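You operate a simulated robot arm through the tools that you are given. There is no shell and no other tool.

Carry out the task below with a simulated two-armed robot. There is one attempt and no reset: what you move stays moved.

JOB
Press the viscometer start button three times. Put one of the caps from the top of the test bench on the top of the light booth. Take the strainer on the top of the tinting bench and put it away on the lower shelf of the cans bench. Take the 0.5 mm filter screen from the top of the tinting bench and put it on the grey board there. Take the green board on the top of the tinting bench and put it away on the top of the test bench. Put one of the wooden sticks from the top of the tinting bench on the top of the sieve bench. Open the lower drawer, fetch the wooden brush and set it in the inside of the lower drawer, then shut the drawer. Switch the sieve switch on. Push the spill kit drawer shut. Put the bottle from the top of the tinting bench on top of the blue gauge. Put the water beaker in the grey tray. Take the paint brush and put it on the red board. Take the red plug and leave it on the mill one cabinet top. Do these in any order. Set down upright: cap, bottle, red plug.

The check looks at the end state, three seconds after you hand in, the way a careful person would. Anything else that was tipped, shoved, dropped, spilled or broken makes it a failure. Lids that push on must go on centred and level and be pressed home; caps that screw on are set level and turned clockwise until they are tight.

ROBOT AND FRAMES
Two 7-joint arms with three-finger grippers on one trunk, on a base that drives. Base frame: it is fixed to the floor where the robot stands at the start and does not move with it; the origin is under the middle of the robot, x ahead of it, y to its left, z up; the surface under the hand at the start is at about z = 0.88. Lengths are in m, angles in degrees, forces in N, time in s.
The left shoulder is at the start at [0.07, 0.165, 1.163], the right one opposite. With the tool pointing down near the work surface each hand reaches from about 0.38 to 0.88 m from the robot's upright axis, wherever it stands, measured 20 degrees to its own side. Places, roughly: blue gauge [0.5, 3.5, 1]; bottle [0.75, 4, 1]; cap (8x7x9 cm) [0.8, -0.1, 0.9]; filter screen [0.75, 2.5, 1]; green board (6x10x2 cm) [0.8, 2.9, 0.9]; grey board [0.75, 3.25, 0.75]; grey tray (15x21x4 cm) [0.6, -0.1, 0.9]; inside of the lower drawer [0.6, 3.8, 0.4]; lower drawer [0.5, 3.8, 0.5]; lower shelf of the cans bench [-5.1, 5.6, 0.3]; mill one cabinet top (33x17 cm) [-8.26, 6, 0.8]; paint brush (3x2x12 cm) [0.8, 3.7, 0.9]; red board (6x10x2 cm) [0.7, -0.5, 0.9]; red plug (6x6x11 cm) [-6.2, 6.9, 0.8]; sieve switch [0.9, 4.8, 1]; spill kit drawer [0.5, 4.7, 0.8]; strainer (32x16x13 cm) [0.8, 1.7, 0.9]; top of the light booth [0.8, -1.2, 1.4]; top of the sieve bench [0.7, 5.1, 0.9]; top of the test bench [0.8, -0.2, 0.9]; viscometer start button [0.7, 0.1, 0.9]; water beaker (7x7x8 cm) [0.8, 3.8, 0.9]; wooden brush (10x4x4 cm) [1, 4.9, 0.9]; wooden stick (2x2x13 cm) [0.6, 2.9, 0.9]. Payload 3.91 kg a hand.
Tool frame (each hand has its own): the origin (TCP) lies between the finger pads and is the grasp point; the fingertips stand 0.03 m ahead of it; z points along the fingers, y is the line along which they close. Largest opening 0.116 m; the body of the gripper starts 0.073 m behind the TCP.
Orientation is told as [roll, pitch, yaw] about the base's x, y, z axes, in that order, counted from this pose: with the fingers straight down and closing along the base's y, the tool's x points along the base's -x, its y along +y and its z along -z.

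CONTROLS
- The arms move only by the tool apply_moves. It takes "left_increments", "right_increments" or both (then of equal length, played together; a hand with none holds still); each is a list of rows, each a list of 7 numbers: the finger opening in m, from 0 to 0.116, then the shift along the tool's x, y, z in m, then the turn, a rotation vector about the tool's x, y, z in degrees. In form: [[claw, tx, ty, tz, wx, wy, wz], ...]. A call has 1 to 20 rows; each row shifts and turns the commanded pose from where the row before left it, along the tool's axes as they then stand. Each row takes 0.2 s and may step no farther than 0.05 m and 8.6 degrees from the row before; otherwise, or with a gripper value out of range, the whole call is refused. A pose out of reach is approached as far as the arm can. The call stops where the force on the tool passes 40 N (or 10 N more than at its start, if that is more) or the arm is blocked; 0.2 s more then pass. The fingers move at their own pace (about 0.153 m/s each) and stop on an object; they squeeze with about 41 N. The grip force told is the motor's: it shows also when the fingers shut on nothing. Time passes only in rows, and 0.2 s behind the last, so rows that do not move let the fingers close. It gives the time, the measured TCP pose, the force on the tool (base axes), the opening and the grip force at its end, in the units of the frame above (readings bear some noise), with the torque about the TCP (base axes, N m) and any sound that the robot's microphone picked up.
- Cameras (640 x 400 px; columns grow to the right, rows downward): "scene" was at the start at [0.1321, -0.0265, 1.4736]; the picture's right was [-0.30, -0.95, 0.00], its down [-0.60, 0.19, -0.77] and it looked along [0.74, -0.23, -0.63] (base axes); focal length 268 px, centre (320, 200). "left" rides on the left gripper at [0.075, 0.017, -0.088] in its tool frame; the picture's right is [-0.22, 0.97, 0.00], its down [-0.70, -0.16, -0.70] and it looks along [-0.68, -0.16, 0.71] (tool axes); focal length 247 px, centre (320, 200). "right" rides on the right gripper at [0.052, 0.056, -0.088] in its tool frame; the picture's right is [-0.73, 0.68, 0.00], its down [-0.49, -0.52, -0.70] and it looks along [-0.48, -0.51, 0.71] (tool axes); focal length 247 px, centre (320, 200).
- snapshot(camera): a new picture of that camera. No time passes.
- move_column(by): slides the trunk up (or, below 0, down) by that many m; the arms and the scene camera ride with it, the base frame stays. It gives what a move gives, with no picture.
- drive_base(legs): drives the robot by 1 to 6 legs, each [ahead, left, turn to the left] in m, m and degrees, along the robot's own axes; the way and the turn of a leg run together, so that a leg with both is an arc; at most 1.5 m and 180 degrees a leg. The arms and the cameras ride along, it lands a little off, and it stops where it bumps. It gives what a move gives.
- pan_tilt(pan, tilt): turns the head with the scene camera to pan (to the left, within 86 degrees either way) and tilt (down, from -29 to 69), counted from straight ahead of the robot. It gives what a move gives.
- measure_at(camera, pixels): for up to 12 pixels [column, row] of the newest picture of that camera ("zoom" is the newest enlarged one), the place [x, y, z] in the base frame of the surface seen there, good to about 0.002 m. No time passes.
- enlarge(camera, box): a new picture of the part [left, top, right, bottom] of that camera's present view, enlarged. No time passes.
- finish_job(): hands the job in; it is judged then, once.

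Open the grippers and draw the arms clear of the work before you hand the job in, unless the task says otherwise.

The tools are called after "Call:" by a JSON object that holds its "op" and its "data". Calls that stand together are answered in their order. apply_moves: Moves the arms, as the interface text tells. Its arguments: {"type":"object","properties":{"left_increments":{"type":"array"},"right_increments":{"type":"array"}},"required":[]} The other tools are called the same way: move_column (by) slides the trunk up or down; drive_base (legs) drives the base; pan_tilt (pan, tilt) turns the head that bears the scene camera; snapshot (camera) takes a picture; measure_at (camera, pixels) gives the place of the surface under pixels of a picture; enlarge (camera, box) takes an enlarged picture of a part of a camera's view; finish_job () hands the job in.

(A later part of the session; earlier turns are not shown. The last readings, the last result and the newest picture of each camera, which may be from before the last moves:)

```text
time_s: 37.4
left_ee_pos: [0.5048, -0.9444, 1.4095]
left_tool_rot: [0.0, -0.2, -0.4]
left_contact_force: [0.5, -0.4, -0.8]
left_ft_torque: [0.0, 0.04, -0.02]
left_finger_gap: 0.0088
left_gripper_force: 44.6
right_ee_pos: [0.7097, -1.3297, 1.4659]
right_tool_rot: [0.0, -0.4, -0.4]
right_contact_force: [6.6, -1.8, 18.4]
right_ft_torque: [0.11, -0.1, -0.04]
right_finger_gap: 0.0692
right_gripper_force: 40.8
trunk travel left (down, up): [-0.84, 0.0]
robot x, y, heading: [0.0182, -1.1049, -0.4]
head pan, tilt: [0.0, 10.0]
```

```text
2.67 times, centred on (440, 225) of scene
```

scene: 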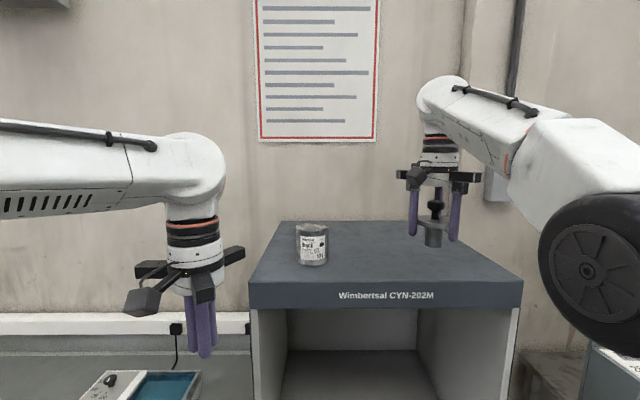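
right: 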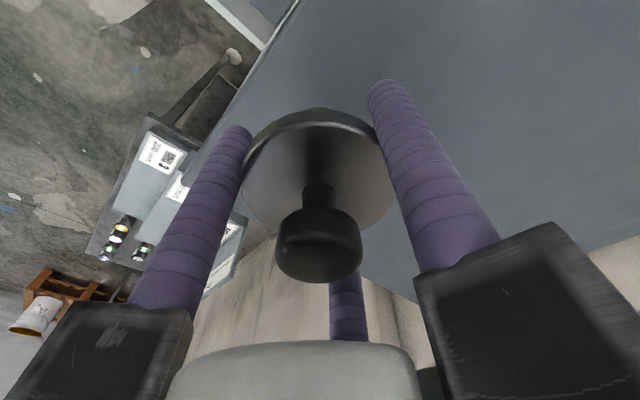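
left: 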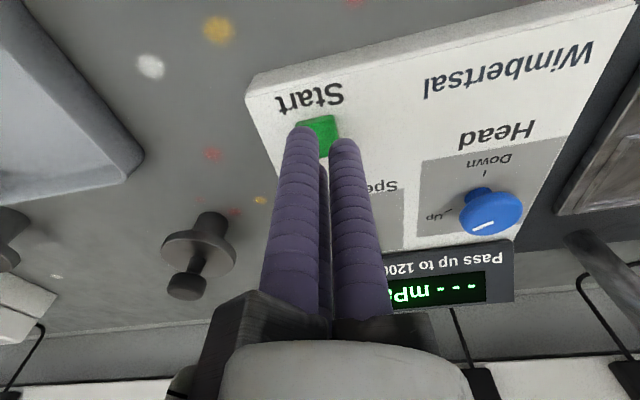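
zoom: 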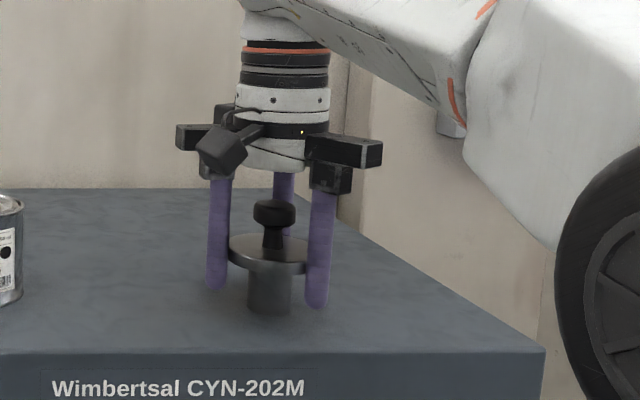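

Contact made: about 18 N upward, so the cap stands on the booth. I ease up 1 mm and open the fingers slowly, then lift straight up.

Call:
{"op": "apply_moves", "data": {"right_increments": [[0.05, 0, 0, -0.0015, 0, 0, 0], [0.07, 0, 0, 0, 0, 0, 0], [0.08, 0, 0, 0, 0, 0, 0], [0.095, 0, 0, 0, 0, 0, 0], [0.11, 0, 0, 0, 0, 0, 0], [0.11, 0, 0, 0, 0, 0, 0]]}}

Call:
{"op": "enlarge", "data": {"camera": "scene", "box": [360, 150, 520, 300]}}

Call:
{"op": "apply_moves", "data": {"right_increments": [[0.11, 0, 0, -0.02, 0, 0, 0], [0.11, 0, 0, -0.03, 0, 0, 0], [0.11, 0, 0, -0.03, 0, 0, 0], [0.11, 0.04, 0, -0.02, 0, 0, 0], [0.11, 0.05, 0, 0, 0, 0, 0], [0.11, 0.05, 0, 0, 0, 0, 0], [0.11, 0.05, 0, 0, 0, 0, 0]]}}

Call:
{"op": "snapshot", "data": {"camera": "scene"}}

```text
time_s: 38.8
left_ee_pos: [0.5055, -0.9435, 1.408]
left_tool_rot: [-0.1, 0.0, -0.4]
left_contact_force: [0.8, -0.1, -0.1]
left_ft_torque: [-0.02, 0.02, 0.0]
left_finger_gap: 0.009
left_gripper_force: 45.2
right_ee_pos: [0.7099, -1.3288, 1.4642]
right_tool_rot: [-0.1, 0.0, -0.4]
right_contact_force: [0.0, 0.7, 0.3]
right_ft_torque: [0.02, 0.03, 0.01]
right_finger_gap: 0.1101
right_gripper_force: 0.1
trunk travel left (down, up): [-0.84, 0.0]
robot x, y, heading: [0.021, -1.1032, -0.3]
head pan, tilt: [0.0, 10.0]
```

```text
2.67 times, centred on (440, 225) of scene
```

zoom: 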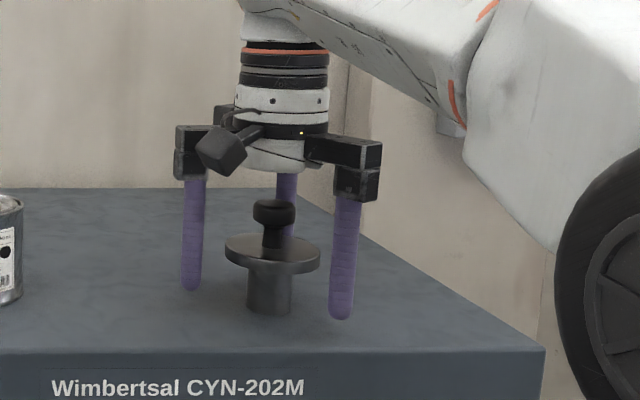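

```text
time_s: 40.4
left_ee_pos: [0.5071, -0.9449, 1.4081]
left_tool_rot: [0.1, 0.1, -0.4]
left_contact_force: [0.8, -0.9, 0.6]
left_ft_torque: [0.03, 0.01, -0.02]
left_finger_gap: 0.0088
left_gripper_force: 45.0
right_ee_pos: [0.5216, -1.3358, 1.5287]
right_tool_rot: [-3.1, 1.0, -2.5]
right_contact_force: [-2.0, 6.3, 2.1]
right_ft_torque: [-0.59, -0.23, 0.1]
right_finger_gap: 0.11
right_gripper_force: 0.1
right hand out of reach, approached as far as the arm can: row 3
trunk travel left (down, up): [-0.84, 0.0]
robot x, y, heading: [0.0142, -1.1095, -0.1]
head pan, tilt: [0.0, 10.0]
```

```text
taken
```

scene: 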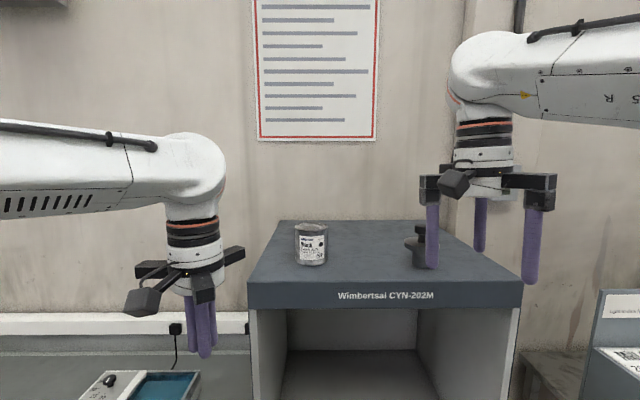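

After the retreat the tool shows a slight tilt and a few newtons of force, so I look closer at whether anything touches before moving on.

Call:
{"op": "enlarge", "data": {"camera": "scene", "box": [380, 150, 580, 300]}}

Call:
{"op": "snapshot", "data": {"camera": "right"}}

```text
2.67 times, centred on (480, 225) of scene
```

zoom: 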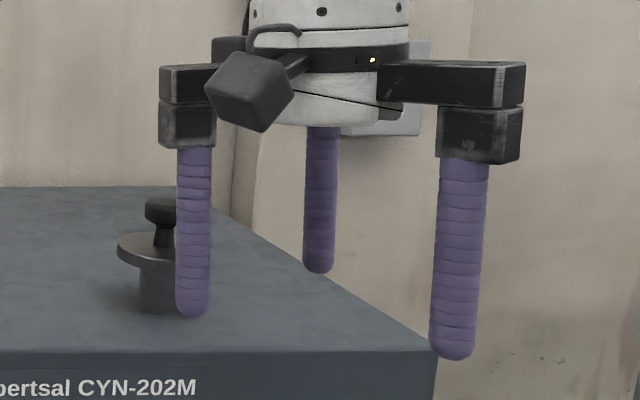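

```text
taken
```

right: 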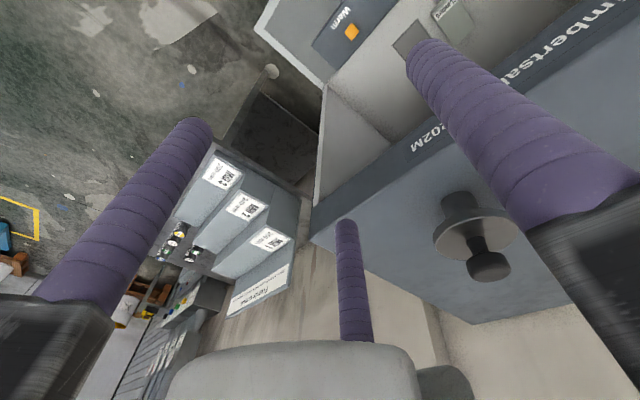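

The cap stands upright with nothing touching it. I check its position and let the arm settle with a still row.

Call:
{"op": "measure_at", "data": {"camera": "right", "pixels": [[488, 262], [450, 240], [510, 235], [475, 228]]}}

Call:
{"op": "apply_moves", "data": {"right_increments": [[0.11, 0, 0, 0, 0, 0, 0], [0.11, 0, 0, 0, 0, 0, 0], [0.11, 0, 0, 0, 0, 0, 0]]}}

```text
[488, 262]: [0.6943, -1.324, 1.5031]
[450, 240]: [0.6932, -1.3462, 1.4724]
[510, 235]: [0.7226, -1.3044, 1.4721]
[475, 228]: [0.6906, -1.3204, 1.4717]
```

```text
time_s: 41.2
left_ee_pos: [0.505, -0.9444, 1.4096]
left_tool_rot: [-0.1, -0.1, -0.4]
left_contact_force: [0.3, -0.2, 1.6]
left_ft_torque: [0.0, 0.0, -0.01]
left_finger_gap: 0.0088
left_gripper_force: 45.0
right_ee_pos: [0.515, -1.3312, 1.5394]
right_tool_rot: [0.0, -0.1, -0.4]
right_contact_force: [0.2, 0.5, 0.5]
right_ft_torque: [0.02, -0.03, 0.0]
right_finger_gap: 0.1097
right_gripper_force: 0.0
trunk travel left (down, up): [-0.84, 0.0]
robot x, y, heading: [0.0179, -1.1114, -0.1]
head pan, tilt: [0.0, 10.0]
```

That was only a transient; the cap is intact at about (0.709, −1.325). I back away, lower the trunk to its normal height, and look left along the benches.

Call:
{"op": "drive_base", "data": {"legs": [[-0.45, 0, 0]]}}

Call:
{"op": "move_column", "data": {"by": -0.14}}

Call:
{"op": "apply_moves", "data": {"right_increments": [[0.11, 0.02, 0.02, 0.03, 0, 0, 0], [0.11, 0.02, 0.02, 0.03, 0, 0, 0], [0.11, 0.0, 0.0, 0.03, 0, 0, 0], [0.11, 0.0, 0, 0.03, 0, 0, 0], [0.11, 0.0, 0, 0.03, 0, 0, 0], [0.11, 0, 0, 0, 0, 0, 0]]}}

Call:
{"op": "pan_tilt", "data": {"pan": 70, "tilt": 15}}

Call:
{"op": "snapshot", "data": {"camera": "scene"}}

```text
time_s: 43.9
left_ee_pos: [0.0515, -0.9411, 1.408]
left_tool_rot: [0.0, 0.2, -0.6]
left_contact_force: [-1.0, -0.7, -0.7]
left_ft_torque: [-0.02, 0.02, 0.02]
left_finger_gap: 0.009
left_gripper_force: 45.2
right_ee_pos: [0.0604, -1.3261, 1.5378]
right_tool_rot: [0.0, 0.1, -0.6]
right_contact_force: [0.8, 0.0, -0.5]
right_ft_torque: [-0.04, 0.03, 0.01]
right_finger_gap: 0.11
right_gripper_force: 0.0
trunk travel left (down, up): [-0.84, 0.0]
robot x, y, heading: [-0.4365, -1.1028, -0.6]
head pan, tilt: [0.0, 10.0]
```

```text
time_s: 45.6
left_ee_pos: [0.0511, -0.9396, 1.2701]
left_tool_rot: [0.0, 0.0, -0.6]
left_contact_force: [0.6, -0.3, -0.7]
left_ft_torque: [0.03, -0.03, -0.01]
left_finger_gap: 0.0088
left_gripper_force: 45.2
right_ee_pos: [0.0594, -1.3266, 1.3995]
right_tool_rot: [0.0, 0.0, -0.5]
right_contact_force: [0.5, -0.3, 0.0]
right_ft_torque: [-0.02, 0.01, 0.01]
right_finger_gap: 0.11
right_gripper_force: 0.0
trunk travel left (down, up): [-0.7, 0.14]
robot x, y, heading: [-0.4332, -1.1018, -0.6]
head pan, tilt: [0.0, 10.0]
```

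```text
time_s: 47.0
left_ee_pos: [0.0507, -0.9412, 1.2695]
left_tool_rot: [0.0, 0.0, -0.7]
left_contact_force: [0.1, 0.8, -0.1]
left_ft_torque: [0.0, 0.03, -0.01]
left_finger_gap: 0.0089
left_gripper_force: 44.9
right_ee_pos: [0.0185, -1.2874, 1.2476]
right_tool_rot: [0.0, 0.0, -0.5]
right_contact_force: [0.4, 0.1, 0.1]
right_ft_torque: [-0.01, 0.01, 0.01]
right_finger_gap: 0.1098
right_gripper_force: 0.1
trunk travel left (down, up): [-0.7, 0.14]
robot x, y, heading: [-0.4395, -1.104, -0.5]
head pan, tilt: [0.0, 10.0]
```

```text
time_s: 48.4
left_ee_pos: [0.0513, -0.9414, 1.268]
left_tool_rot: [0.0, 0.1, -0.6]
left_contact_force: [0.4, 0.2, -0.6]
left_ft_torque: [-0.01, 0.0, 0.03]
left_finger_gap: 0.0087
left_gripper_force: 44.9
right_ee_pos: [0.0182, -1.2868, 1.2458]
right_tool_rot: [0.0, 0.0, -0.6]
right_contact_force: [0.0, 0.0, -0.1]
right_ft_torque: [-0.02, 0.03, -0.02]
right_finger_gap: 0.11
right_gripper_force: 0.0
trunk travel left (down, up): [-0.7, 0.14]
robot x, y, heading: [-0.438, -1.103, -0.5]
head pan, tilt: [70.0, 15.0]
```

```text
taken
```

scene: 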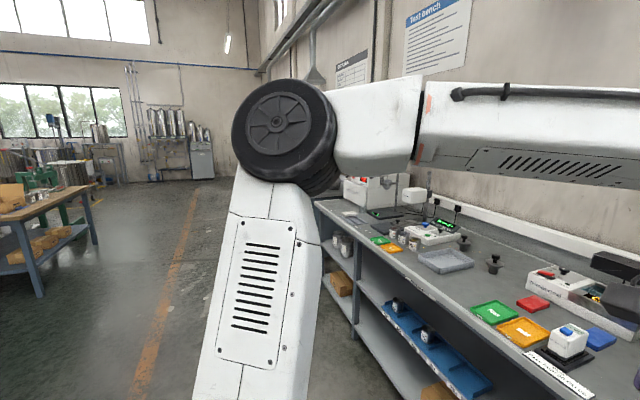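

The aisle to the left is open along the wall. I drive left about 4 m towards the tinting bench, then look ahead.

Call:
{"op": "drive_base", "data": {"legs": [[0, 1.4, 0.5], [0, 1.4, 0], [0, 1.2, 0]]}}

Call:
{"op": "pan_tilt", "data": {"pan": 0, "tilt": 30}}

Call:
{"op": "snapshot", "data": {"camera": "scene"}}

```text
time_s: 67.6
left_ee_pos: [-0.1175, 3.0922, 1.2692]
left_tool_rot: [0.0, 0.0, 4.8]
left_contact_force: [0.0, 0.4, -0.3]
left_ft_torque: [0.0, 0.03, 0.02]
left_finger_gap: 0.0091
left_gripper_force: 45.0
right_ee_pos: [-0.1157, 2.745, 1.2474]
right_tool_rot: [-0.1, 0.0, 4.8]
right_contact_force: [0.2, -0.2, -1.0]
right_ft_torque: [-0.02, 0.01, 0.03]
right_finger_gap: 0.1101
right_gripper_force: 0.1
trunk travel left (down, up): [-0.7, 0.14]
robot x, y, heading: [-0.5902, 2.8906, 4.4]
head pan, tilt: [70.0, 15.0]
```

```text
time_s: 69.0
left_ee_pos: [-0.1179, 3.0933, 1.2688]
left_tool_rot: [0.0, 0.1, 4.6]
left_contact_force: [-0.3, -0.6, -0.2]
left_ft_torque: [0.0, 0.0, -0.05]
left_finger_gap: 0.009
left_gripper_force: 45.0
right_ee_pos: [-0.1162, 2.7453, 1.2463]
right_tool_rot: [0.0, 0.0, 4.7]
right_contact_force: [0.4, 0.0, 0.4]
right_ft_torque: [0.0, -0.01, -0.02]
right_finger_gap: 0.1101
right_gripper_force: 0.1
trunk travel left (down, up): [-0.7, 0.14]
robot x, y, heading: [-0.5878, 2.8855, 4.8]
head pan, tilt: [0.0, 30.0]
```

```text
taken
```

scene: 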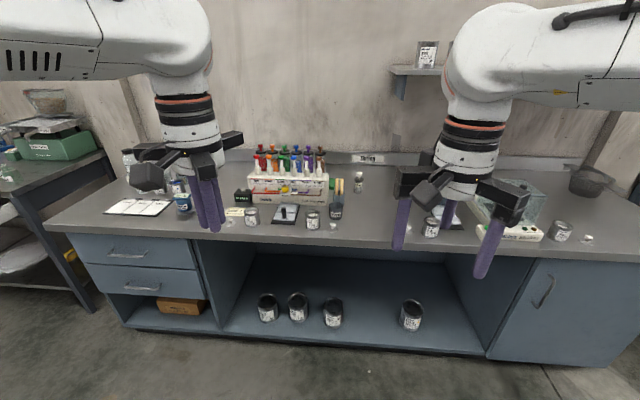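

I'm in front of the tinting bench (drawers at lower left, cupboard right). I correct the heading and take enlarged views of the bench top.

Call:
{"op": "drive_base", "data": {"legs": [[0, 0, -4.8]]}}

Call:
{"op": "enlarge", "data": {"camera": "scene", "box": [0, 120, 200, 245]}}

Call:
{"op": "enlarge", "data": {"camera": "scene", "box": [200, 130, 400, 255]}}

Call:
{"op": "enlarge", "data": {"camera": "scene", "box": [400, 130, 640, 280]}}

```text
time_s: 69.9
left_ee_pos: [-0.1007, 3.0548, 1.2682]
left_tool_rot: [-0.1, -0.1, 0.0]
left_contact_force: [-0.7, 0.9, 0.1]
left_ft_torque: [-0.06, 0.0, -0.01]
left_finger_gap: 0.009
left_gripper_force: 45.3
right_ee_pos: [-0.1298, 2.7062, 1.2472]
right_tool_rot: [-0.1, 0.1, -0.1]
right_contact_force: [-0.5, 0.8, -0.2]
right_ft_torque: [-0.01, -0.01, 0.0]
right_finger_gap: 0.11
right_gripper_force: 0.0
trunk travel left (down, up): [-0.7, 0.14]
robot x, y, heading: [-0.586, 2.8898, -0.3]
head pan, tilt: [0.0, 30.0]
```

```text
3.20 times, centred on (100, 182) of scene
```

zoom: 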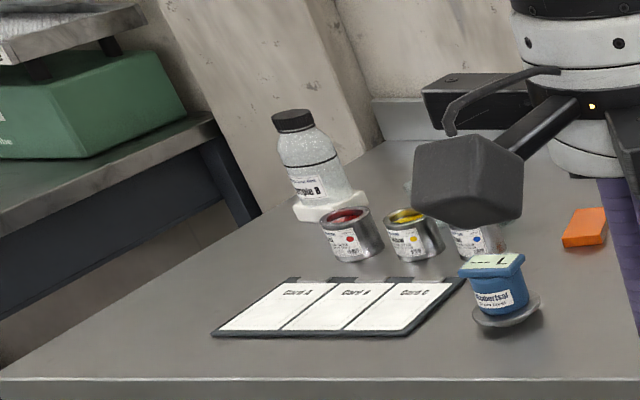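

```text
3.20 times, centred on (300, 192) of scene
```

zoom: 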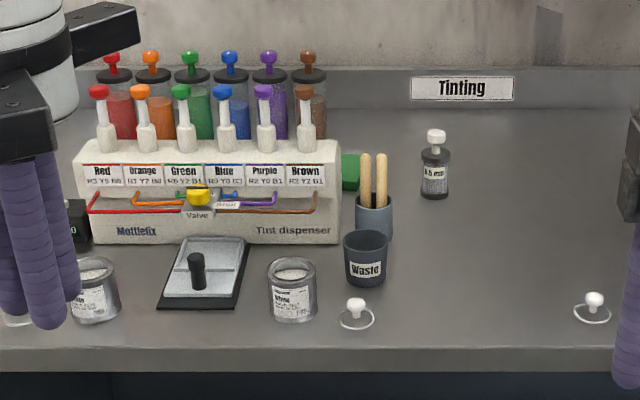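

```text
2.67 times, centred on (520, 205) of scene
```

zoom: 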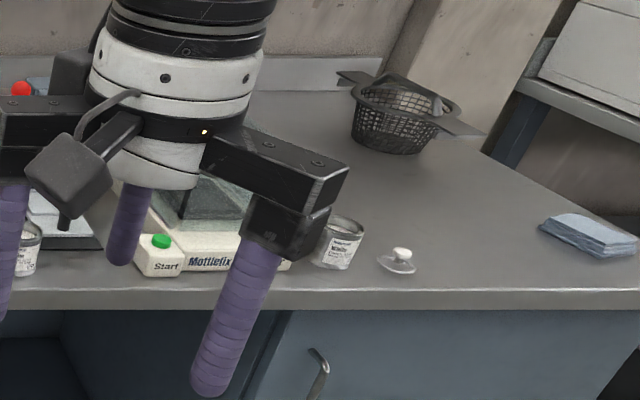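

Items are crowded; the hands hide parts of the bench. I spread the hands outward to clear the view and drive to about x=−0.2.

Call:
{"op": "apply_moves", "data": {"left_increments": [[0.0, 0.02, 0.045, 0, 0, 0, 0], [0.0, 0.02, 0.045, 0, 0, 0, 0], [0.0, 0.02, 0.045, 0, 0, 0, 0], [0.0, 0.02, 0.045, 0, 0, 0, 0], [0.0, 0.02, 0.045, 0, 0, 0, 0], [0.0, 0.02, 0.045, 0, 0, 0, 0]], "right_increments": [[0.11, 0.02, -0.045, 0, 0, 0, 0], [0.11, 0.02, -0.045, 0, 0, 0, 0], [0.11, 0.02, -0.045, 0, 0, 0, 0], [0.11, 0.02, -0.045, 0, 0, 0, 0], [0.11, 0.02, -0.045, 0, 0, 0, 0], [0.11, 0.02, -0.045, 0, 0, 0, 0]]}}

Call:
{"op": "drive_base", "data": {"legs": [[0.3, 0, 0]]}}

Call:
{"op": "pan_tilt", "data": {"pan": 0, "tilt": 35}}

Call:
{"op": "snapshot", "data": {"camera": "scene"}}

```text
time_s: 71.3
left_ee_pos: [-0.1853, 3.2972, 1.2547]
left_tool_rot: [-0.1, 0.0, -0.1]
left_contact_force: [0.3, -0.1, 0.2]
left_ft_torque: [-0.02, 0.02, 0.0]
left_finger_gap: 0.0089
left_gripper_force: 45.1
left hand out of reach, approached as far as the arm can: row 6
right_ee_pos: [-0.199, 2.4791, 1.228]
right_tool_rot: [0.0, 0.1, -0.1]
right_contact_force: [0.9, 0.0, 0.2]
right_ft_torque: [0.01, 0.04, 0.01]
right_finger_gap: 0.1098
right_gripper_force: 0.0
right hand out of reach, approached as far as the arm can: row 5, 6
trunk travel left (down, up): [-0.7, 0.14]
robot x, y, heading: [-0.5879, 2.8912, 0.3]
head pan, tilt: [0.0, 30.0]
```

```text
time_s: 73.4
left_ee_pos: [0.117, 3.2945, 1.2549]
left_tool_rot: [-0.1, -0.1, -0.5]
left_contact_force: [0.1, 0.7, 0.9]
left_ft_torque: [-0.02, -0.01, -0.02]
left_finger_gap: 0.0092
left_gripper_force: 45.1
right_ee_pos: [0.1002, 2.4763, 1.2306]
right_tool_rot: [0.0, -0.1, -0.3]
right_contact_force: [0.3, 0.0, 0.1]
right_ft_torque: [-0.02, -0.01, 0.01]
right_finger_gap: 0.1098
right_gripper_force: 0.0
trunk travel left (down, up): [-0.7, 0.14]
robot x, y, heading: [-0.2848, 2.8828, -0.3]
head pan, tilt: [0.0, 30.0]
```

```text
time_s: 74.0
left_ee_pos: [0.1173, 3.2949, 1.2564]
left_tool_rot: [0.0, -0.1, -0.3]
left_contact_force: [0.1, 0.4, -0.5]
left_ft_torque: [-0.02, -0.02, 0.0]
left_finger_gap: 0.0091
left_gripper_force: 44.8
right_ee_pos: [0.0997, 2.4765, 1.2298]
right_tool_rot: [0.0, 0.1, -0.5]
right_contact_force: [-0.5, 0.4, 0.1]
right_ft_torque: [0.0, 0.02, 0.01]
right_finger_gap: 0.1098
right_gripper_force: 0.1
trunk travel left (down, up): [-0.7, 0.14]
robot x, y, heading: [-0.285, 2.8867, -0.5]
head pan, tilt: [0.0, 35.0]
```

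```text
taken
```

scene: 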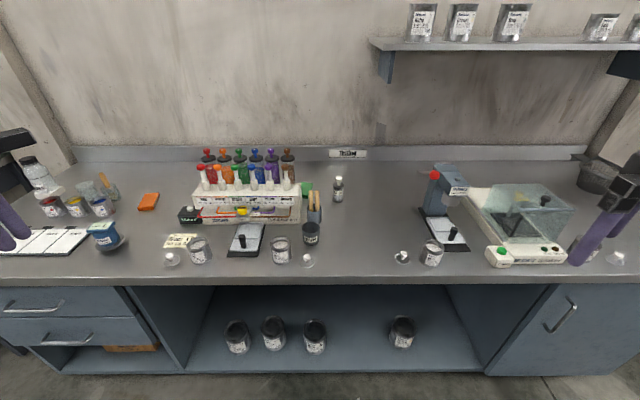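

Now the whole tinting bench is visible. I enlarge in sections to identify the items.

Call:
{"op": "enlarge", "data": {"camera": "scene", "box": [0, 140, 160, 265]}}

Call:
{"op": "enlarge", "data": {"camera": "scene", "box": [150, 160, 350, 280]}}

Call:
{"op": "enlarge", "data": {"camera": "scene", "box": [380, 150, 640, 280]}}

```text
3.20 times, centred on (80, 202) of scene
```

zoom: 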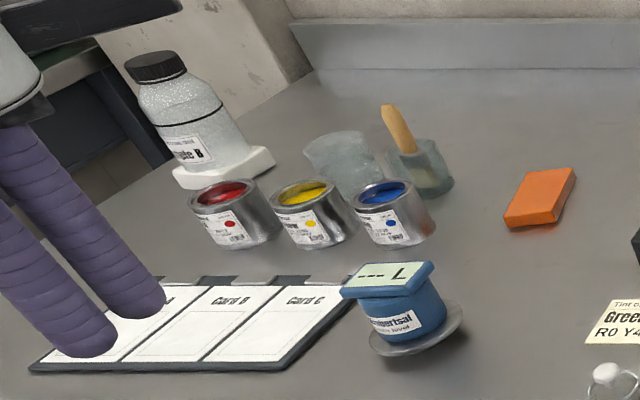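

```text
3.20 times, centred on (250, 220) of scene
```

zoom: 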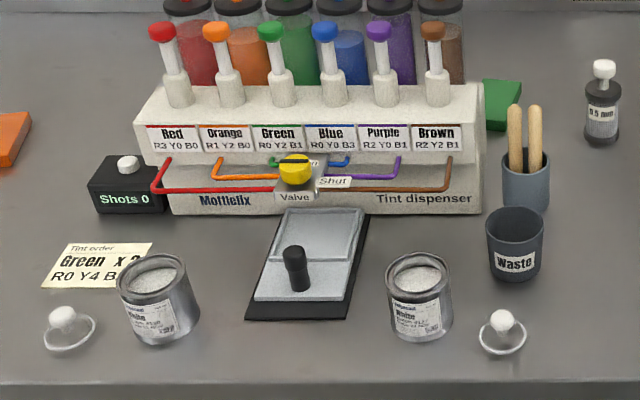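

```text
2.46 times, centred on (510, 215) of scene
```

zoom: 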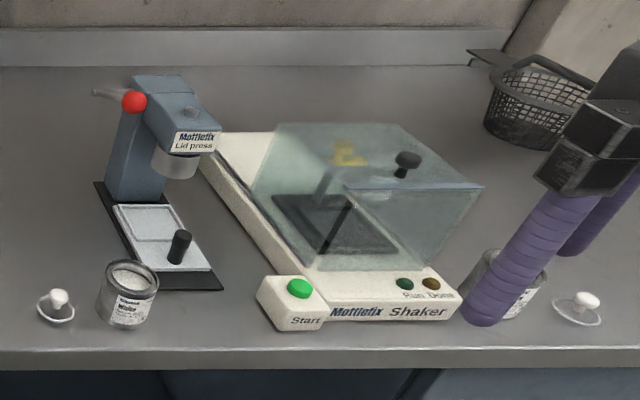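

I measure the candidates: grey plate (245,240), 0.5 mm item (338,190), green board (306,188), stick cup (314,210), waste cup (311,233), orange board (148,202), blue gauge (105,230), brush cup (110,190).

Call:
{"op": "snapshot", "data": {"camera": "scene"}}

Call:
{"op": "measure_at", "data": {"camera": "scene", "pixels": [[245, 245], [338, 183], [306, 186], [312, 196], [311, 226], [148, 200], [104, 223], [104, 180], [85, 188], [35, 165], [250, 215], [338, 195]]}}

Call:
{"op": "enlarge", "data": {"camera": "scene", "box": [290, 160, 370, 210]}}

Call:
{"op": "enlarge", "data": {"camera": "scene", "box": [220, 210, 300, 260]}}

Call:
{"op": "enlarge", "data": {"camera": "scene", "box": [70, 165, 150, 260]}}

```text
taken
```

scene: 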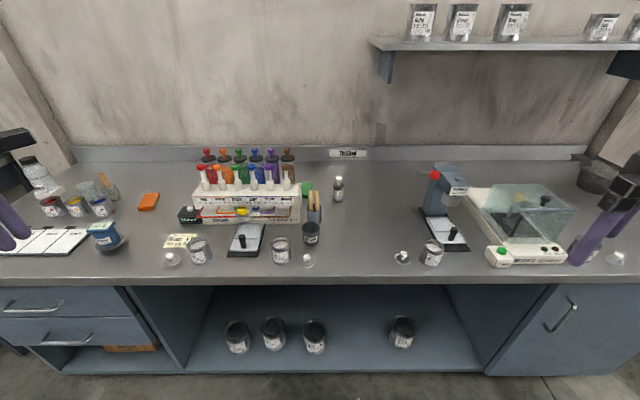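

```text
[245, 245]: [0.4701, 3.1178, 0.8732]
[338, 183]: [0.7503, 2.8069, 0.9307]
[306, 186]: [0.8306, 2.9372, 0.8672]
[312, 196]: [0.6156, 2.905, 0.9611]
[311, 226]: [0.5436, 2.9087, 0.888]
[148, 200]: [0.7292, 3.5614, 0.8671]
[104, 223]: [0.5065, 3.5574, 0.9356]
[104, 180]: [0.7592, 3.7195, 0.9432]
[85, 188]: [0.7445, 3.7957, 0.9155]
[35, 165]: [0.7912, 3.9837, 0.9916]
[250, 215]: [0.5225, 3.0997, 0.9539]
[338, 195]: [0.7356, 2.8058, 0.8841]
```

```text
8.00 times, centred on (330, 185) of scene
```

zoom: 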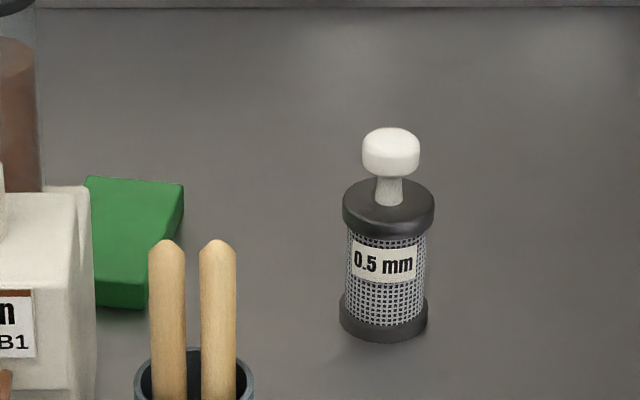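

```text
8.00 times, centred on (260, 235) of scene
```

zoom: 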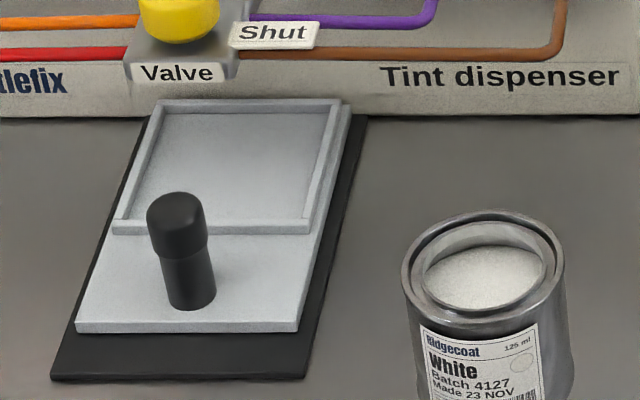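

```text
4.21 times, centred on (110, 212) of scene
```

zoom: 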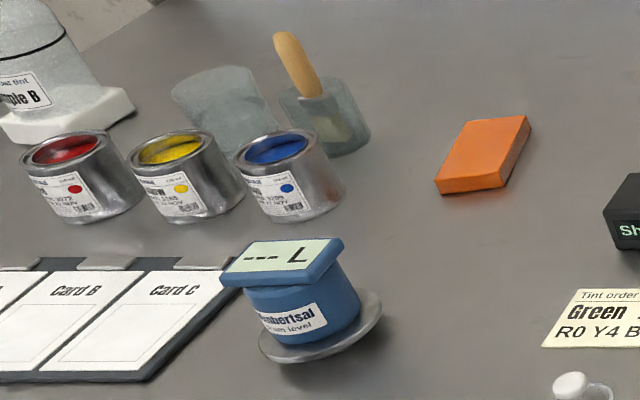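

The filter screen is the 0.5 mm mesh cylinder at (0.74, 2.806); the sticks stand in a cup at (0.616, 2.905). To find the grey board near (0.75, 3.25) I raise the trunk and move in for a higher view.

Call:
{"op": "move_column", "data": {"by": 0.14}}

Call:
{"op": "drive_base", "data": {"legs": [[0.2, 0.3, 0.3]]}}

Call:
{"op": "pan_tilt", "data": {"pan": 0, "tilt": 50}}

Call:
{"op": "snapshot", "data": {"camera": "scene"}}

```text
time_s: 75.7
left_ee_pos: [0.1175, 3.2925, 1.3962]
left_tool_rot: [0.1, -0.2, -0.5]
left_contact_force: [0.8, -0.8, 0.4]
left_ft_torque: [-0.05, 0.0, -0.02]
left_finger_gap: 0.0089
left_gripper_force: 45.2
right_ee_pos: [0.0993, 2.4759, 1.3695]
right_tool_rot: [0.1, 0.0, -0.4]
right_contact_force: [-0.4, -0.9, -0.3]
right_ft_torque: [0.0, 0.0, -0.01]
right_finger_gap: 0.1101
right_gripper_force: 0.1
trunk travel left (down, up): [-0.84, 0.0]
robot x, y, heading: [-0.2892, 2.8867, -0.5]
head pan, tilt: [0.0, 35.0]
```

```text
time_s: 78.0
left_ee_pos: [0.3195, 3.5892, 1.3966]
left_tool_rot: [0.0, 0.0, -0.3]
left_contact_force: [-0.3, -0.5, 0.3]
left_ft_torque: [0.04, 0.02, 0.03]
left_finger_gap: 0.0091
left_gripper_force: 45.0
right_ee_pos: [0.3026, 2.7711, 1.3696]
right_tool_rot: [-0.1, -0.1, -0.2]
right_contact_force: [-0.3, 0.4, 0.0]
right_ft_torque: [0.03, -0.02, 0.02]
right_finger_gap: 0.1101
right_gripper_force: 0.0
trunk travel left (down, up): [-0.84, 0.0]
robot x, y, heading: [-0.0796, 3.1824, -0.3]
head pan, tilt: [0.0, 35.0]
```

```text
time_s: 78.8
left_ee_pos: [0.3203, 3.5906, 1.3964]
left_tool_rot: [0.0, -0.1, -0.2]
left_contact_force: [-0.5, -0.4, 0.3]
left_ft_torque: [0.02, 0.02, 0.01]
left_finger_gap: 0.0089
left_gripper_force: 45.4
right_ee_pos: [0.3048, 2.7739, 1.3694]
right_tool_rot: [-0.1, 0.0, -0.3]
right_contact_force: [-0.1, 0.2, 0.7]
right_ft_torque: [0.0, 0.0, -0.01]
right_finger_gap: 0.1105
right_gripper_force: 0.1
trunk travel left (down, up): [-0.84, 0.0]
robot x, y, heading: [-0.0811, 3.1816, -0.1]
head pan, tilt: [0.0, 50.0]
```

```text
taken
```

scene: 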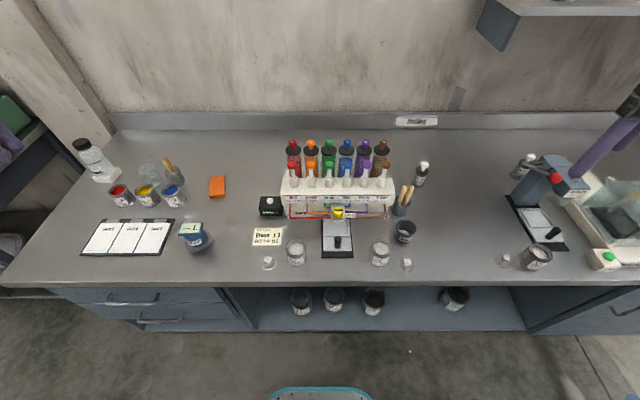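

From higher up I enlarge around the dispenser and behind it, and the item at (522,165).

Call:
{"op": "enlarge", "data": {"camera": "scene", "box": [200, 110, 300, 210]}}

Call:
{"op": "enlarge", "data": {"camera": "scene", "box": [260, 110, 450, 230]}}

Call:
{"op": "enlarge", "data": {"camera": "scene", "box": [480, 110, 640, 280]}}

```text
4.00 times, centred on (250, 160) of scene
```

zoom: 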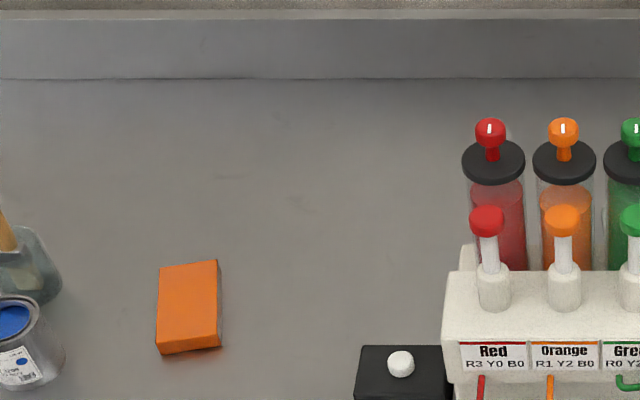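

```text
3.33 times, centred on (355, 170) of scene
```

zoom: 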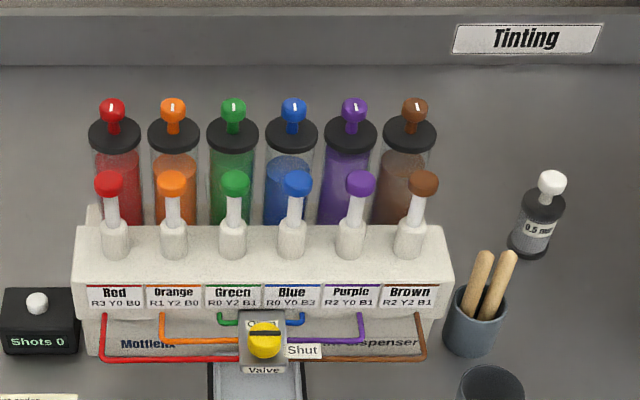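

```text
2.35 times, centred on (560, 195) of scene
```

zoom: 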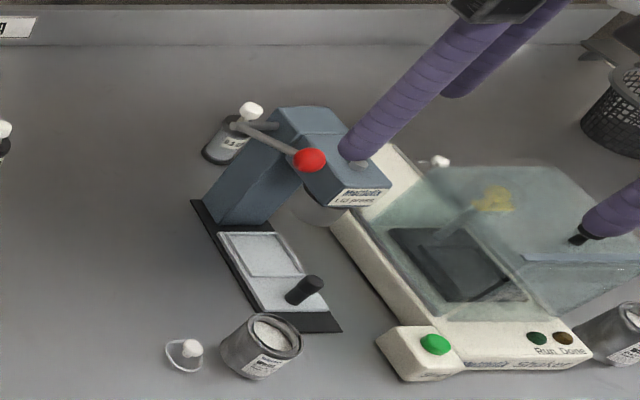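

There's a second screen behind the lid press and possibly a third by the shaker. I zoom in to read their labels.

Call:
{"op": "enlarge", "data": {"camera": "scene", "box": [525, 145, 565, 185]}}

Call:
{"op": "enlarge", "data": {"camera": "scene", "box": [640, 165, 700, 195]}}

Call:
{"op": "measure_at", "data": {"camera": "scene", "pixels": [[536, 170], [524, 158], [530, 170], [220, 185], [350, 140], [346, 165]]}}

```text
10.00 times, centred on (545, 165) of scene
```

zoom: 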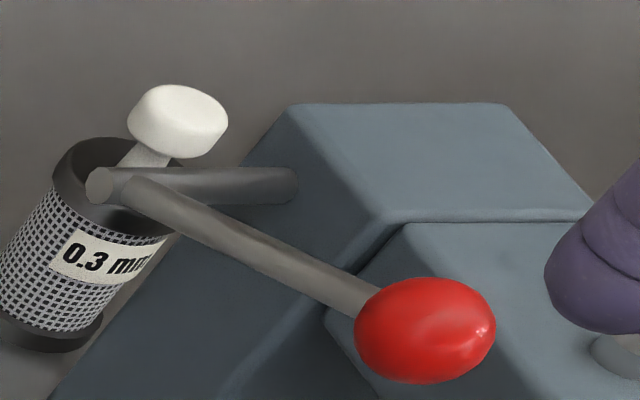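

```text
refused: 700 is not a number from 0 to 640
```

```text
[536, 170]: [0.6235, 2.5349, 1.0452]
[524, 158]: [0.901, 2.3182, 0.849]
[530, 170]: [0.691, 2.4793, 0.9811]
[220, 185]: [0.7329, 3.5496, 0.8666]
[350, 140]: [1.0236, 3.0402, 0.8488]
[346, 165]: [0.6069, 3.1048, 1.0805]
```

The other screen reads 0.3 mm, so the right one is at (0.74, 2.806). The grey board may be hidden behind the dispenser, so I move the left hand high over it and look with its camera.

Call:
{"op": "apply_moves", "data": {"left_increments": [[0.0, -0.04, -0.04, 0, 0, 0, 0], [0.0, -0.04, -0.04, 0, 0, 0, 0], [0.0, -0.04, -0.04, 0, 0, 0, 0], [0.0, -0.04, -0.04, 0, 0, 0, 0], [0.0, -0.04, -0.04, 0, 0, 0, 0], [0.0, -0.04, -0.04, 0, 0, 0, 0], [0.0, -0.04, -0.04, 0, 0, 0, 0], [0.0, 0.0, -0.04, 0, 0, 0, 0], [0.0, 0.0, -0.04, 0, 0, 0, 0], [0, 0, 0, 0, 0, 0, 0]]}}

Call:
{"op": "snapshot", "data": {"camera": "left"}}

```text
refused: row 1 steps farther than a row can; nothing moved
```

```text
taken
```

left: 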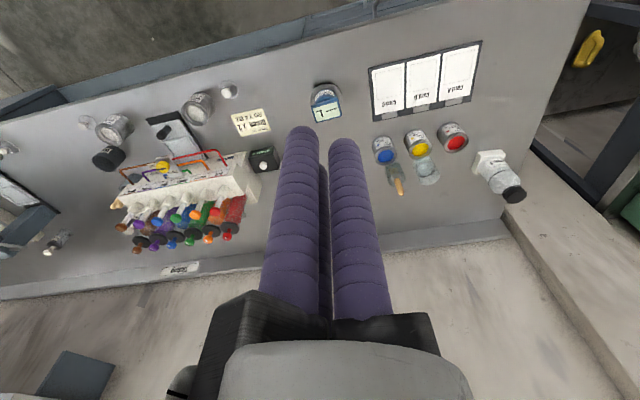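

The combined step was too long; I repeat with 0.034 m components.

Call:
{"op": "apply_moves", "data": {"left_increments": [[0.0, -0.034, -0.034, 0, 0, 0, 0], [0.0, -0.034, -0.034, 0, 0, 0, 0], [0.0, -0.034, -0.034, 0, 0, 0, 0], [0.0, -0.034, -0.034, 0, 0, 0, 0], [0.0, -0.034, -0.034, 0, 0, 0, 0], [0.0, -0.034, -0.034, 0, 0, 0, 0], [0.0, -0.034, -0.034, 0, 0, 0, 0], [0.0, -0.034, -0.034, 0, 0, 0, 0], [0.0, 0.0, -0.04, 0, 0, 0, 0], [0.0, 0.0, -0.04, 0, 0, 0, 0], [0, 0, 0, 0, 0, 0, 0]]}}

Call:
{"op": "snapshot", "data": {"camera": "left"}}

```text
time_s: 81.2
left_ee_pos: [0.5899, 3.238, 1.3969]
left_tool_rot: [0.0, 0.0, -0.1]
left_contact_force: [-0.3, 0.5, -0.4]
left_ft_torque: [-0.03, 0.02, -0.01]
left_finger_gap: 0.009
left_gripper_force: 45.3
right_ee_pos: [0.3051, 2.7742, 1.3701]
right_tool_rot: [0.0, 0.1, -0.2]
right_contact_force: [0.7, 0.4, -0.3]
right_ft_torque: [-0.01, 0.0, -0.02]
right_finger_gap: 0.11
right_gripper_force: 0.0
trunk travel left (down, up): [-0.84, 0.0]
robot x, y, heading: [-0.0841, 3.1812, -0.2]
head pan, tilt: [0.0, 50.0]
```

```text
taken
```

left: 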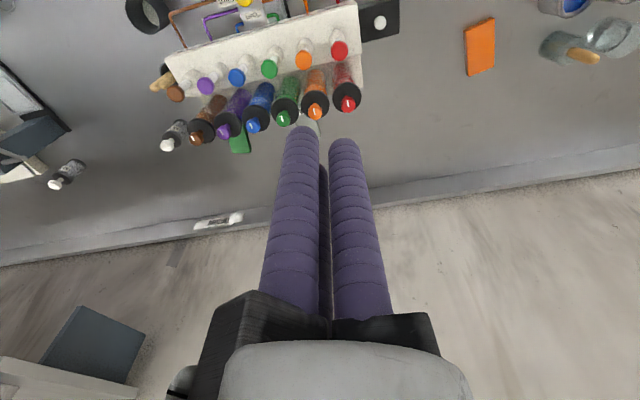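

The green board shows at (240,140) behind the canisters; something light peeks at (315,125) behind my fingers. I shift the hand sideways to uncover it.

Call:
{"op": "apply_moves", "data": {"left_increments": [[0.0, -0.02, 0.04, 0, 0, 0, 0], [0.0, -0.02, 0.04, 0, 0, 0, 0], [0.0, -0.02, 0.04, 0, 0, 0, 0], [0, 0, 0, 0, 0, 0, 0]]}}

Call:
{"op": "enlarge", "data": {"camera": "left", "box": [60, 20, 300, 220]}}

```text
time_s: 82.2
left_ee_pos: [0.6473, 3.355, 1.3964]
left_tool_rot: [0.1, -0.2, -0.3]
left_contact_force: [0.3, -0.6, 0.8]
left_ft_torque: [0.0, 0.0, -0.02]
left_finger_gap: 0.0089
left_gripper_force: 45.1
right_ee_pos: [0.3038, 2.7721, 1.3704]
right_tool_rot: [0.0, -0.1, -0.2]
right_contact_force: [-0.1, -0.3, -0.1]
right_ft_torque: [0.01, -0.03, -0.01]
right_finger_gap: 0.11
right_gripper_force: 0.1
trunk travel left (down, up): [-0.84, 0.0]
robot x, y, heading: [-0.0799, 3.1833, 0.1]
head pan, tilt: [0.0, 50.0]
```

```text
2.00 times, centred on (180, 120) of left
```

zoom: 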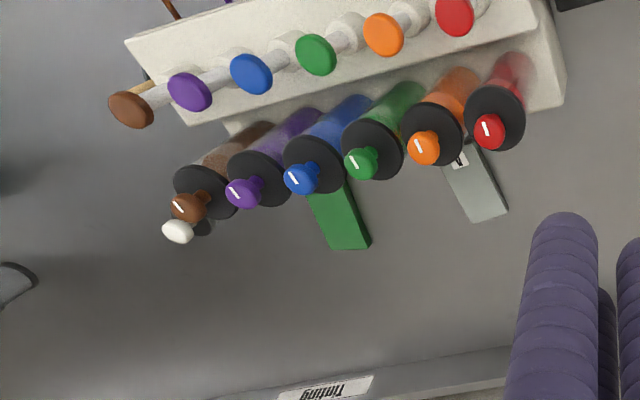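

The grey board is now visible (zoom ~(480,190)) behind the red/orange canisters. I measure both boards.

Call:
{"op": "measure_at", "data": {"camera": "zoom", "pixels": [[492, 150], [505, 210], [475, 220], [450, 180], [480, 190], [340, 190], [370, 243], [330, 250], [310, 200], [337, 220], [440, 150], [520, 120]]}}

Call:
{"op": "enlarge", "data": {"camera": "left", "box": [180, 40, 280, 140]}}

```text
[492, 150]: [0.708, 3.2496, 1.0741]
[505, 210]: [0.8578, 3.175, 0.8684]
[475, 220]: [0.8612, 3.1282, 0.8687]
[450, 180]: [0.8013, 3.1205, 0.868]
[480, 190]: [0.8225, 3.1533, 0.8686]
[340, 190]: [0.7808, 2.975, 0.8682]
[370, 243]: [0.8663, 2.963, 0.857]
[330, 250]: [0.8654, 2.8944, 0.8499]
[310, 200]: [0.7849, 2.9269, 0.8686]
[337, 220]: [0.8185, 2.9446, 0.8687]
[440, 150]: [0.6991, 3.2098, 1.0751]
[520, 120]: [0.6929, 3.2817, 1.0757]
```

```text
4.00 times, centred on (230, 90) of left
```

zoom: 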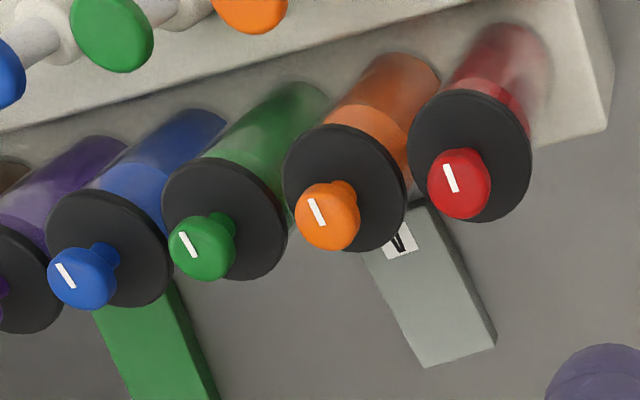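

The grey board spans x≈0.76–0.86, y≈3.12–3.175 with top at 0.8685. I measure the canister lids' back edges to know the clearance.

Call:
{"op": "measure_at", "data": {"camera": "zoom", "pixels": [[375, 246], [490, 215], [395, 230], [425, 362], [490, 340], [330, 215], [460, 185], [250, 275], [160, 290], [490, 350], [400, 240], [440, 300]]}}

```text
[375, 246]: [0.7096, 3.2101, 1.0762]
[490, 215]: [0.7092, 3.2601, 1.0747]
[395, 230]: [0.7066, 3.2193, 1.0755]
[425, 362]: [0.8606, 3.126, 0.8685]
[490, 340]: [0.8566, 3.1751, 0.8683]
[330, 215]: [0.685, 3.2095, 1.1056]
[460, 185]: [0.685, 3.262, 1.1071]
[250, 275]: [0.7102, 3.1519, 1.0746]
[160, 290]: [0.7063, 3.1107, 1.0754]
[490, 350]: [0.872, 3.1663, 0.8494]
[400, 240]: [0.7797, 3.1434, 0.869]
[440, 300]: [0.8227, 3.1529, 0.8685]
```

Canister backs end at x≈0.712, so a placement near (0.825, 3.15) has room. I lower the trunk, draw the left hand back a bit, and drive to about (0.03, 2.95).

Call:
{"op": "apply_moves", "data": {"left_increments": [[0.0, 0.04, 0.0, 0, 0, 0, 0], [0.03, 0.04, 0.0, 0, 0, 0, 0], [0.08, 0.04, 0.0, 0, 0, 0, 0], [0.1, 0.04, 0, 0, 0, 0, 0]]}}

Call:
{"op": "move_column", "data": {"by": -0.14}}

Call:
{"op": "drive_base", "data": {"legs": [[0.11, -0.23, 0]]}}

Call:
{"op": "pan_tilt", "data": {"pan": -10, "tilt": 40}}

Call:
{"op": "snapshot", "data": {"camera": "scene"}}

```text
time_s: 83.2
left_ee_pos: [0.4863, 3.3588, 1.3998]
left_tool_rot: [0.0, -0.2, -0.2]
left_contact_force: [-0.1, -0.4, -0.8]
left_ft_torque: [0.02, -0.05, -0.01]
left_finger_gap: 0.1001
left_gripper_force: 0.0
right_ee_pos: [0.3007, 2.7729, 1.3708]
right_tool_rot: [0.0, -0.1, -0.2]
right_contact_force: [-0.5, -1.0, -0.3]
right_ft_torque: [0.01, 0.0, 0.03]
right_finger_gap: 0.11
right_gripper_force: 0.0
trunk travel left (down, up): [-0.84, 0.0]
robot x, y, heading: [-0.0761, 3.1804, -0.3]
head pan, tilt: [0.0, 50.0]
```

```text
time_s: 84.8
left_ee_pos: [0.4898, 3.358, 1.2583]
left_tool_rot: [0.0, -0.2, -0.1]
left_contact_force: [-0.9, -0.4, -0.2]
left_ft_torque: [-0.02, -0.02, 0.02]
left_finger_gap: 0.1001
left_gripper_force: 0.2
right_ee_pos: [0.3022, 2.7733, 1.23]
right_tool_rot: [0.0, -0.1, -0.2]
right_contact_force: [0.6, 0.0, -0.6]
right_ft_torque: [0.0, -0.03, 0.01]
right_finger_gap: 0.1101
right_gripper_force: 0.1
trunk travel left (down, up): [-0.7, 0.14]
robot x, y, heading: [-0.0813, 3.1804, -0.5]
head pan, tilt: [0.0, 50.0]
```

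```text
time_s: 86.7
left_ee_pos: [0.5997, 3.1222, 1.2571]
left_tool_rot: [-0.2, -0.1, 0.0]
left_contact_force: [0.0, 0.1, -0.2]
left_ft_torque: [0.0, 0.01, 0.0]
left_finger_gap: 0.1003
left_gripper_force: 0.0
right_ee_pos: [0.415, 2.5383, 1.23]
right_tool_rot: [-0.1, -0.1, 0.0]
right_contact_force: [0.3, 0.2, -0.4]
right_ft_torque: [-0.02, -0.01, 0.02]
right_finger_gap: 0.1101
right_gripper_force: 0.0
trunk travel left (down, up): [-0.7, 0.14]
robot x, y, heading: [0.0246, 2.9426, 0.2]
head pan, tilt: [0.0, 50.0]
```

```text
time_s: 87.4
left_ee_pos: [0.5992, 3.1219, 1.2574]
left_tool_rot: [0.0, -0.1, 0.0]
left_contact_force: [-0.1, 0.1, 0.0]
left_ft_torque: [0.01, 0.04, 0.0]
left_finger_gap: 0.0998
left_gripper_force: 0.1
right_ee_pos: [0.4155, 2.5365, 1.2297]
right_tool_rot: [-0.1, -0.1, 0.0]
right_contact_force: [-0.8, 0.4, 1.2]
right_ft_torque: [0.0, 0.02, -0.02]
right_finger_gap: 0.1099
right_gripper_force: 0.0
trunk travel left (down, up): [-0.7, 0.14]
robot x, y, heading: [0.0287, 2.9448, 0.1]
head pan, tilt: [-10.0, 40.0]
```

```text
taken
```

scene: 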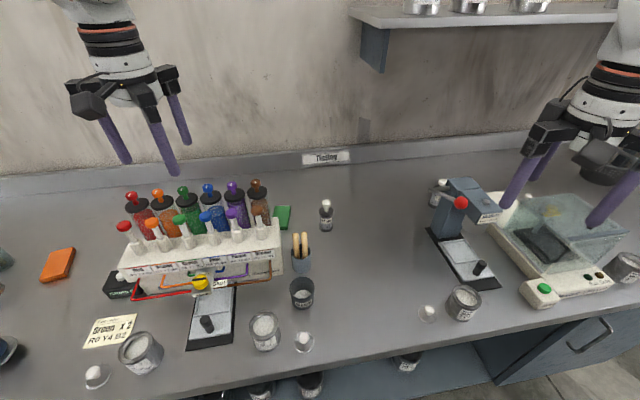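

Filter screen at (326,215), stick cup at (301,258), green board at (283,218). I zoom in for exact measurements.

Call:
{"op": "enlarge", "data": {"camera": "scene", "box": [260, 190, 360, 270]}}

Call:
{"op": "measure_at", "data": {"camera": "scene", "pixels": [[326, 203], [326, 211], [326, 218], [326, 228], [321, 212], [332, 212], [296, 236], [304, 236], [301, 252], [283, 210], [290, 225], [280, 228]]}}

```text
5.00 times, centred on (310, 230) of scene
```

zoom: 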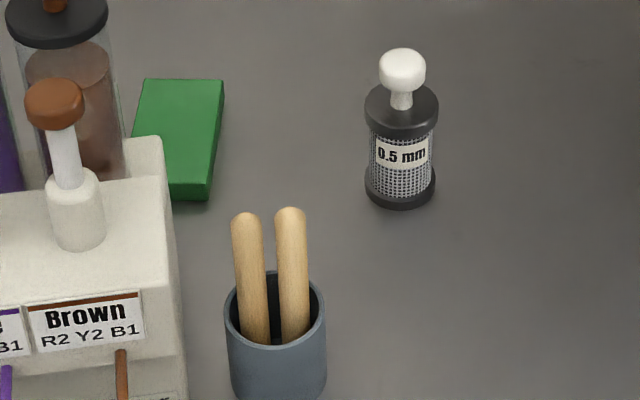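

```text
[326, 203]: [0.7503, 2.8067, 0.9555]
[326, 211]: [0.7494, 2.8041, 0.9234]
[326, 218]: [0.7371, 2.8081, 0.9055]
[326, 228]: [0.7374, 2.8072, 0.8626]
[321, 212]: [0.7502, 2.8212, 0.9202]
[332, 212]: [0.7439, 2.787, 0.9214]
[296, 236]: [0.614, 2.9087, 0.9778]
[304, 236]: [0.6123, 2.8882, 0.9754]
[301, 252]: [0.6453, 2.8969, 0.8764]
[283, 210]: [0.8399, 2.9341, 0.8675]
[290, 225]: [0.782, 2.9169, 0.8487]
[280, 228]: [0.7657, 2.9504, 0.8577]
```

The filter's axis is about (0.757, 2.805), ring top 0.923, diameter ~0.044. I move the left hand above it at height and check with the hand camera.

Call:
{"op": "apply_moves", "data": {"left_increments": [[0.08, -0.0198, -0.0396, 0, 0, 0, 0], [0.08, -0.0198, -0.0396, 0, 0, 0, 0], [0.08, -0.0198, -0.0396, 0, 0, 0, 0], [0.08, -0.0198, -0.0396, 0, 0, 0, 0], [0.08, -0.0198, -0.0396, 0, 0, 0, 0], [0.08, -0.0198, -0.0396, 0, 0, 0, 0], [0.08, -0.0198, -0.0396, 0, 0, 0, 0], [0.08, -0.0198, -0.0396, 0, 0, 0, 0], [0.08, 0, 0, 0.04, 0, 0, 0], [0.08, 0, 0, 0.04, 0, 0, 0], [0.08, 0, 0, 0.04, 0, 0, 0], [0.08, 0, 0, 0.04, 0, 0, 0], [0.08, 0, 0, 0, 0, 0, 0]]}}

Call:
{"op": "snapshot", "data": {"camera": "left"}}

Call:
{"op": "snapshot", "data": {"camera": "scene"}}

```text
time_s: 90.2
left_ee_pos: [0.7253, 2.8792, 1.0949]
left_tool_rot: [-0.4, -0.1, 0.3]
left_contact_force: [-0.2, 0.7, 0.1]
left_ft_torque: [-0.03, -0.01, -0.01]
left_finger_gap: 0.0799
left_gripper_force: 0.0
left hand out of reach, approached as far as the arm can: row 7, 8
right_ee_pos: [0.415, 2.5363, 1.2298]
right_tool_rot: [0.1, -0.1, 0.1]
right_contact_force: [0.2, -0.4, -0.3]
right_ft_torque: [0.01, -0.01, 0.01]
right_finger_gap: 0.1101
right_gripper_force: 0.1
trunk travel left (down, up): [-0.7, 0.14]
robot x, y, heading: [0.029, 2.9439, -0.0]
head pan, tilt: [-10.0, 40.0]
```

```text
taken
```

left: 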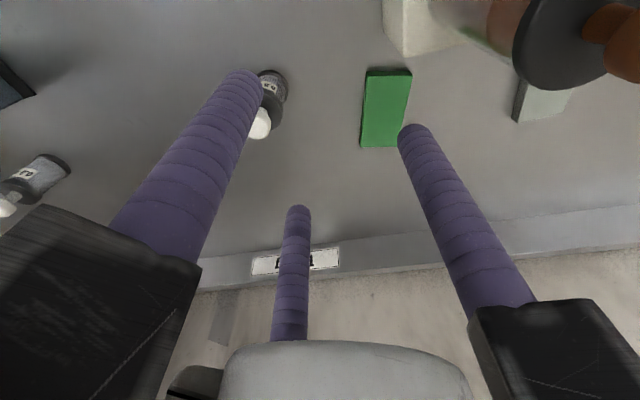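

```text
taken
```

scene: 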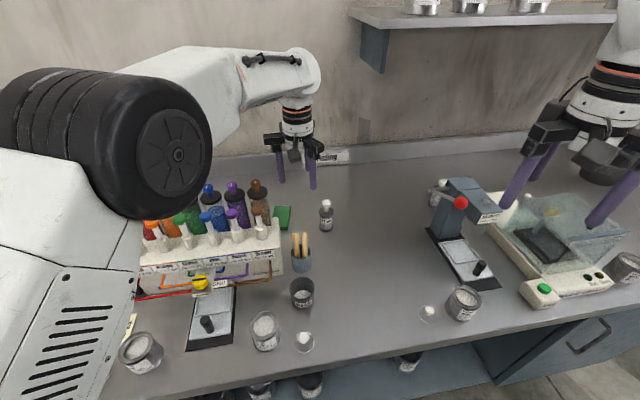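

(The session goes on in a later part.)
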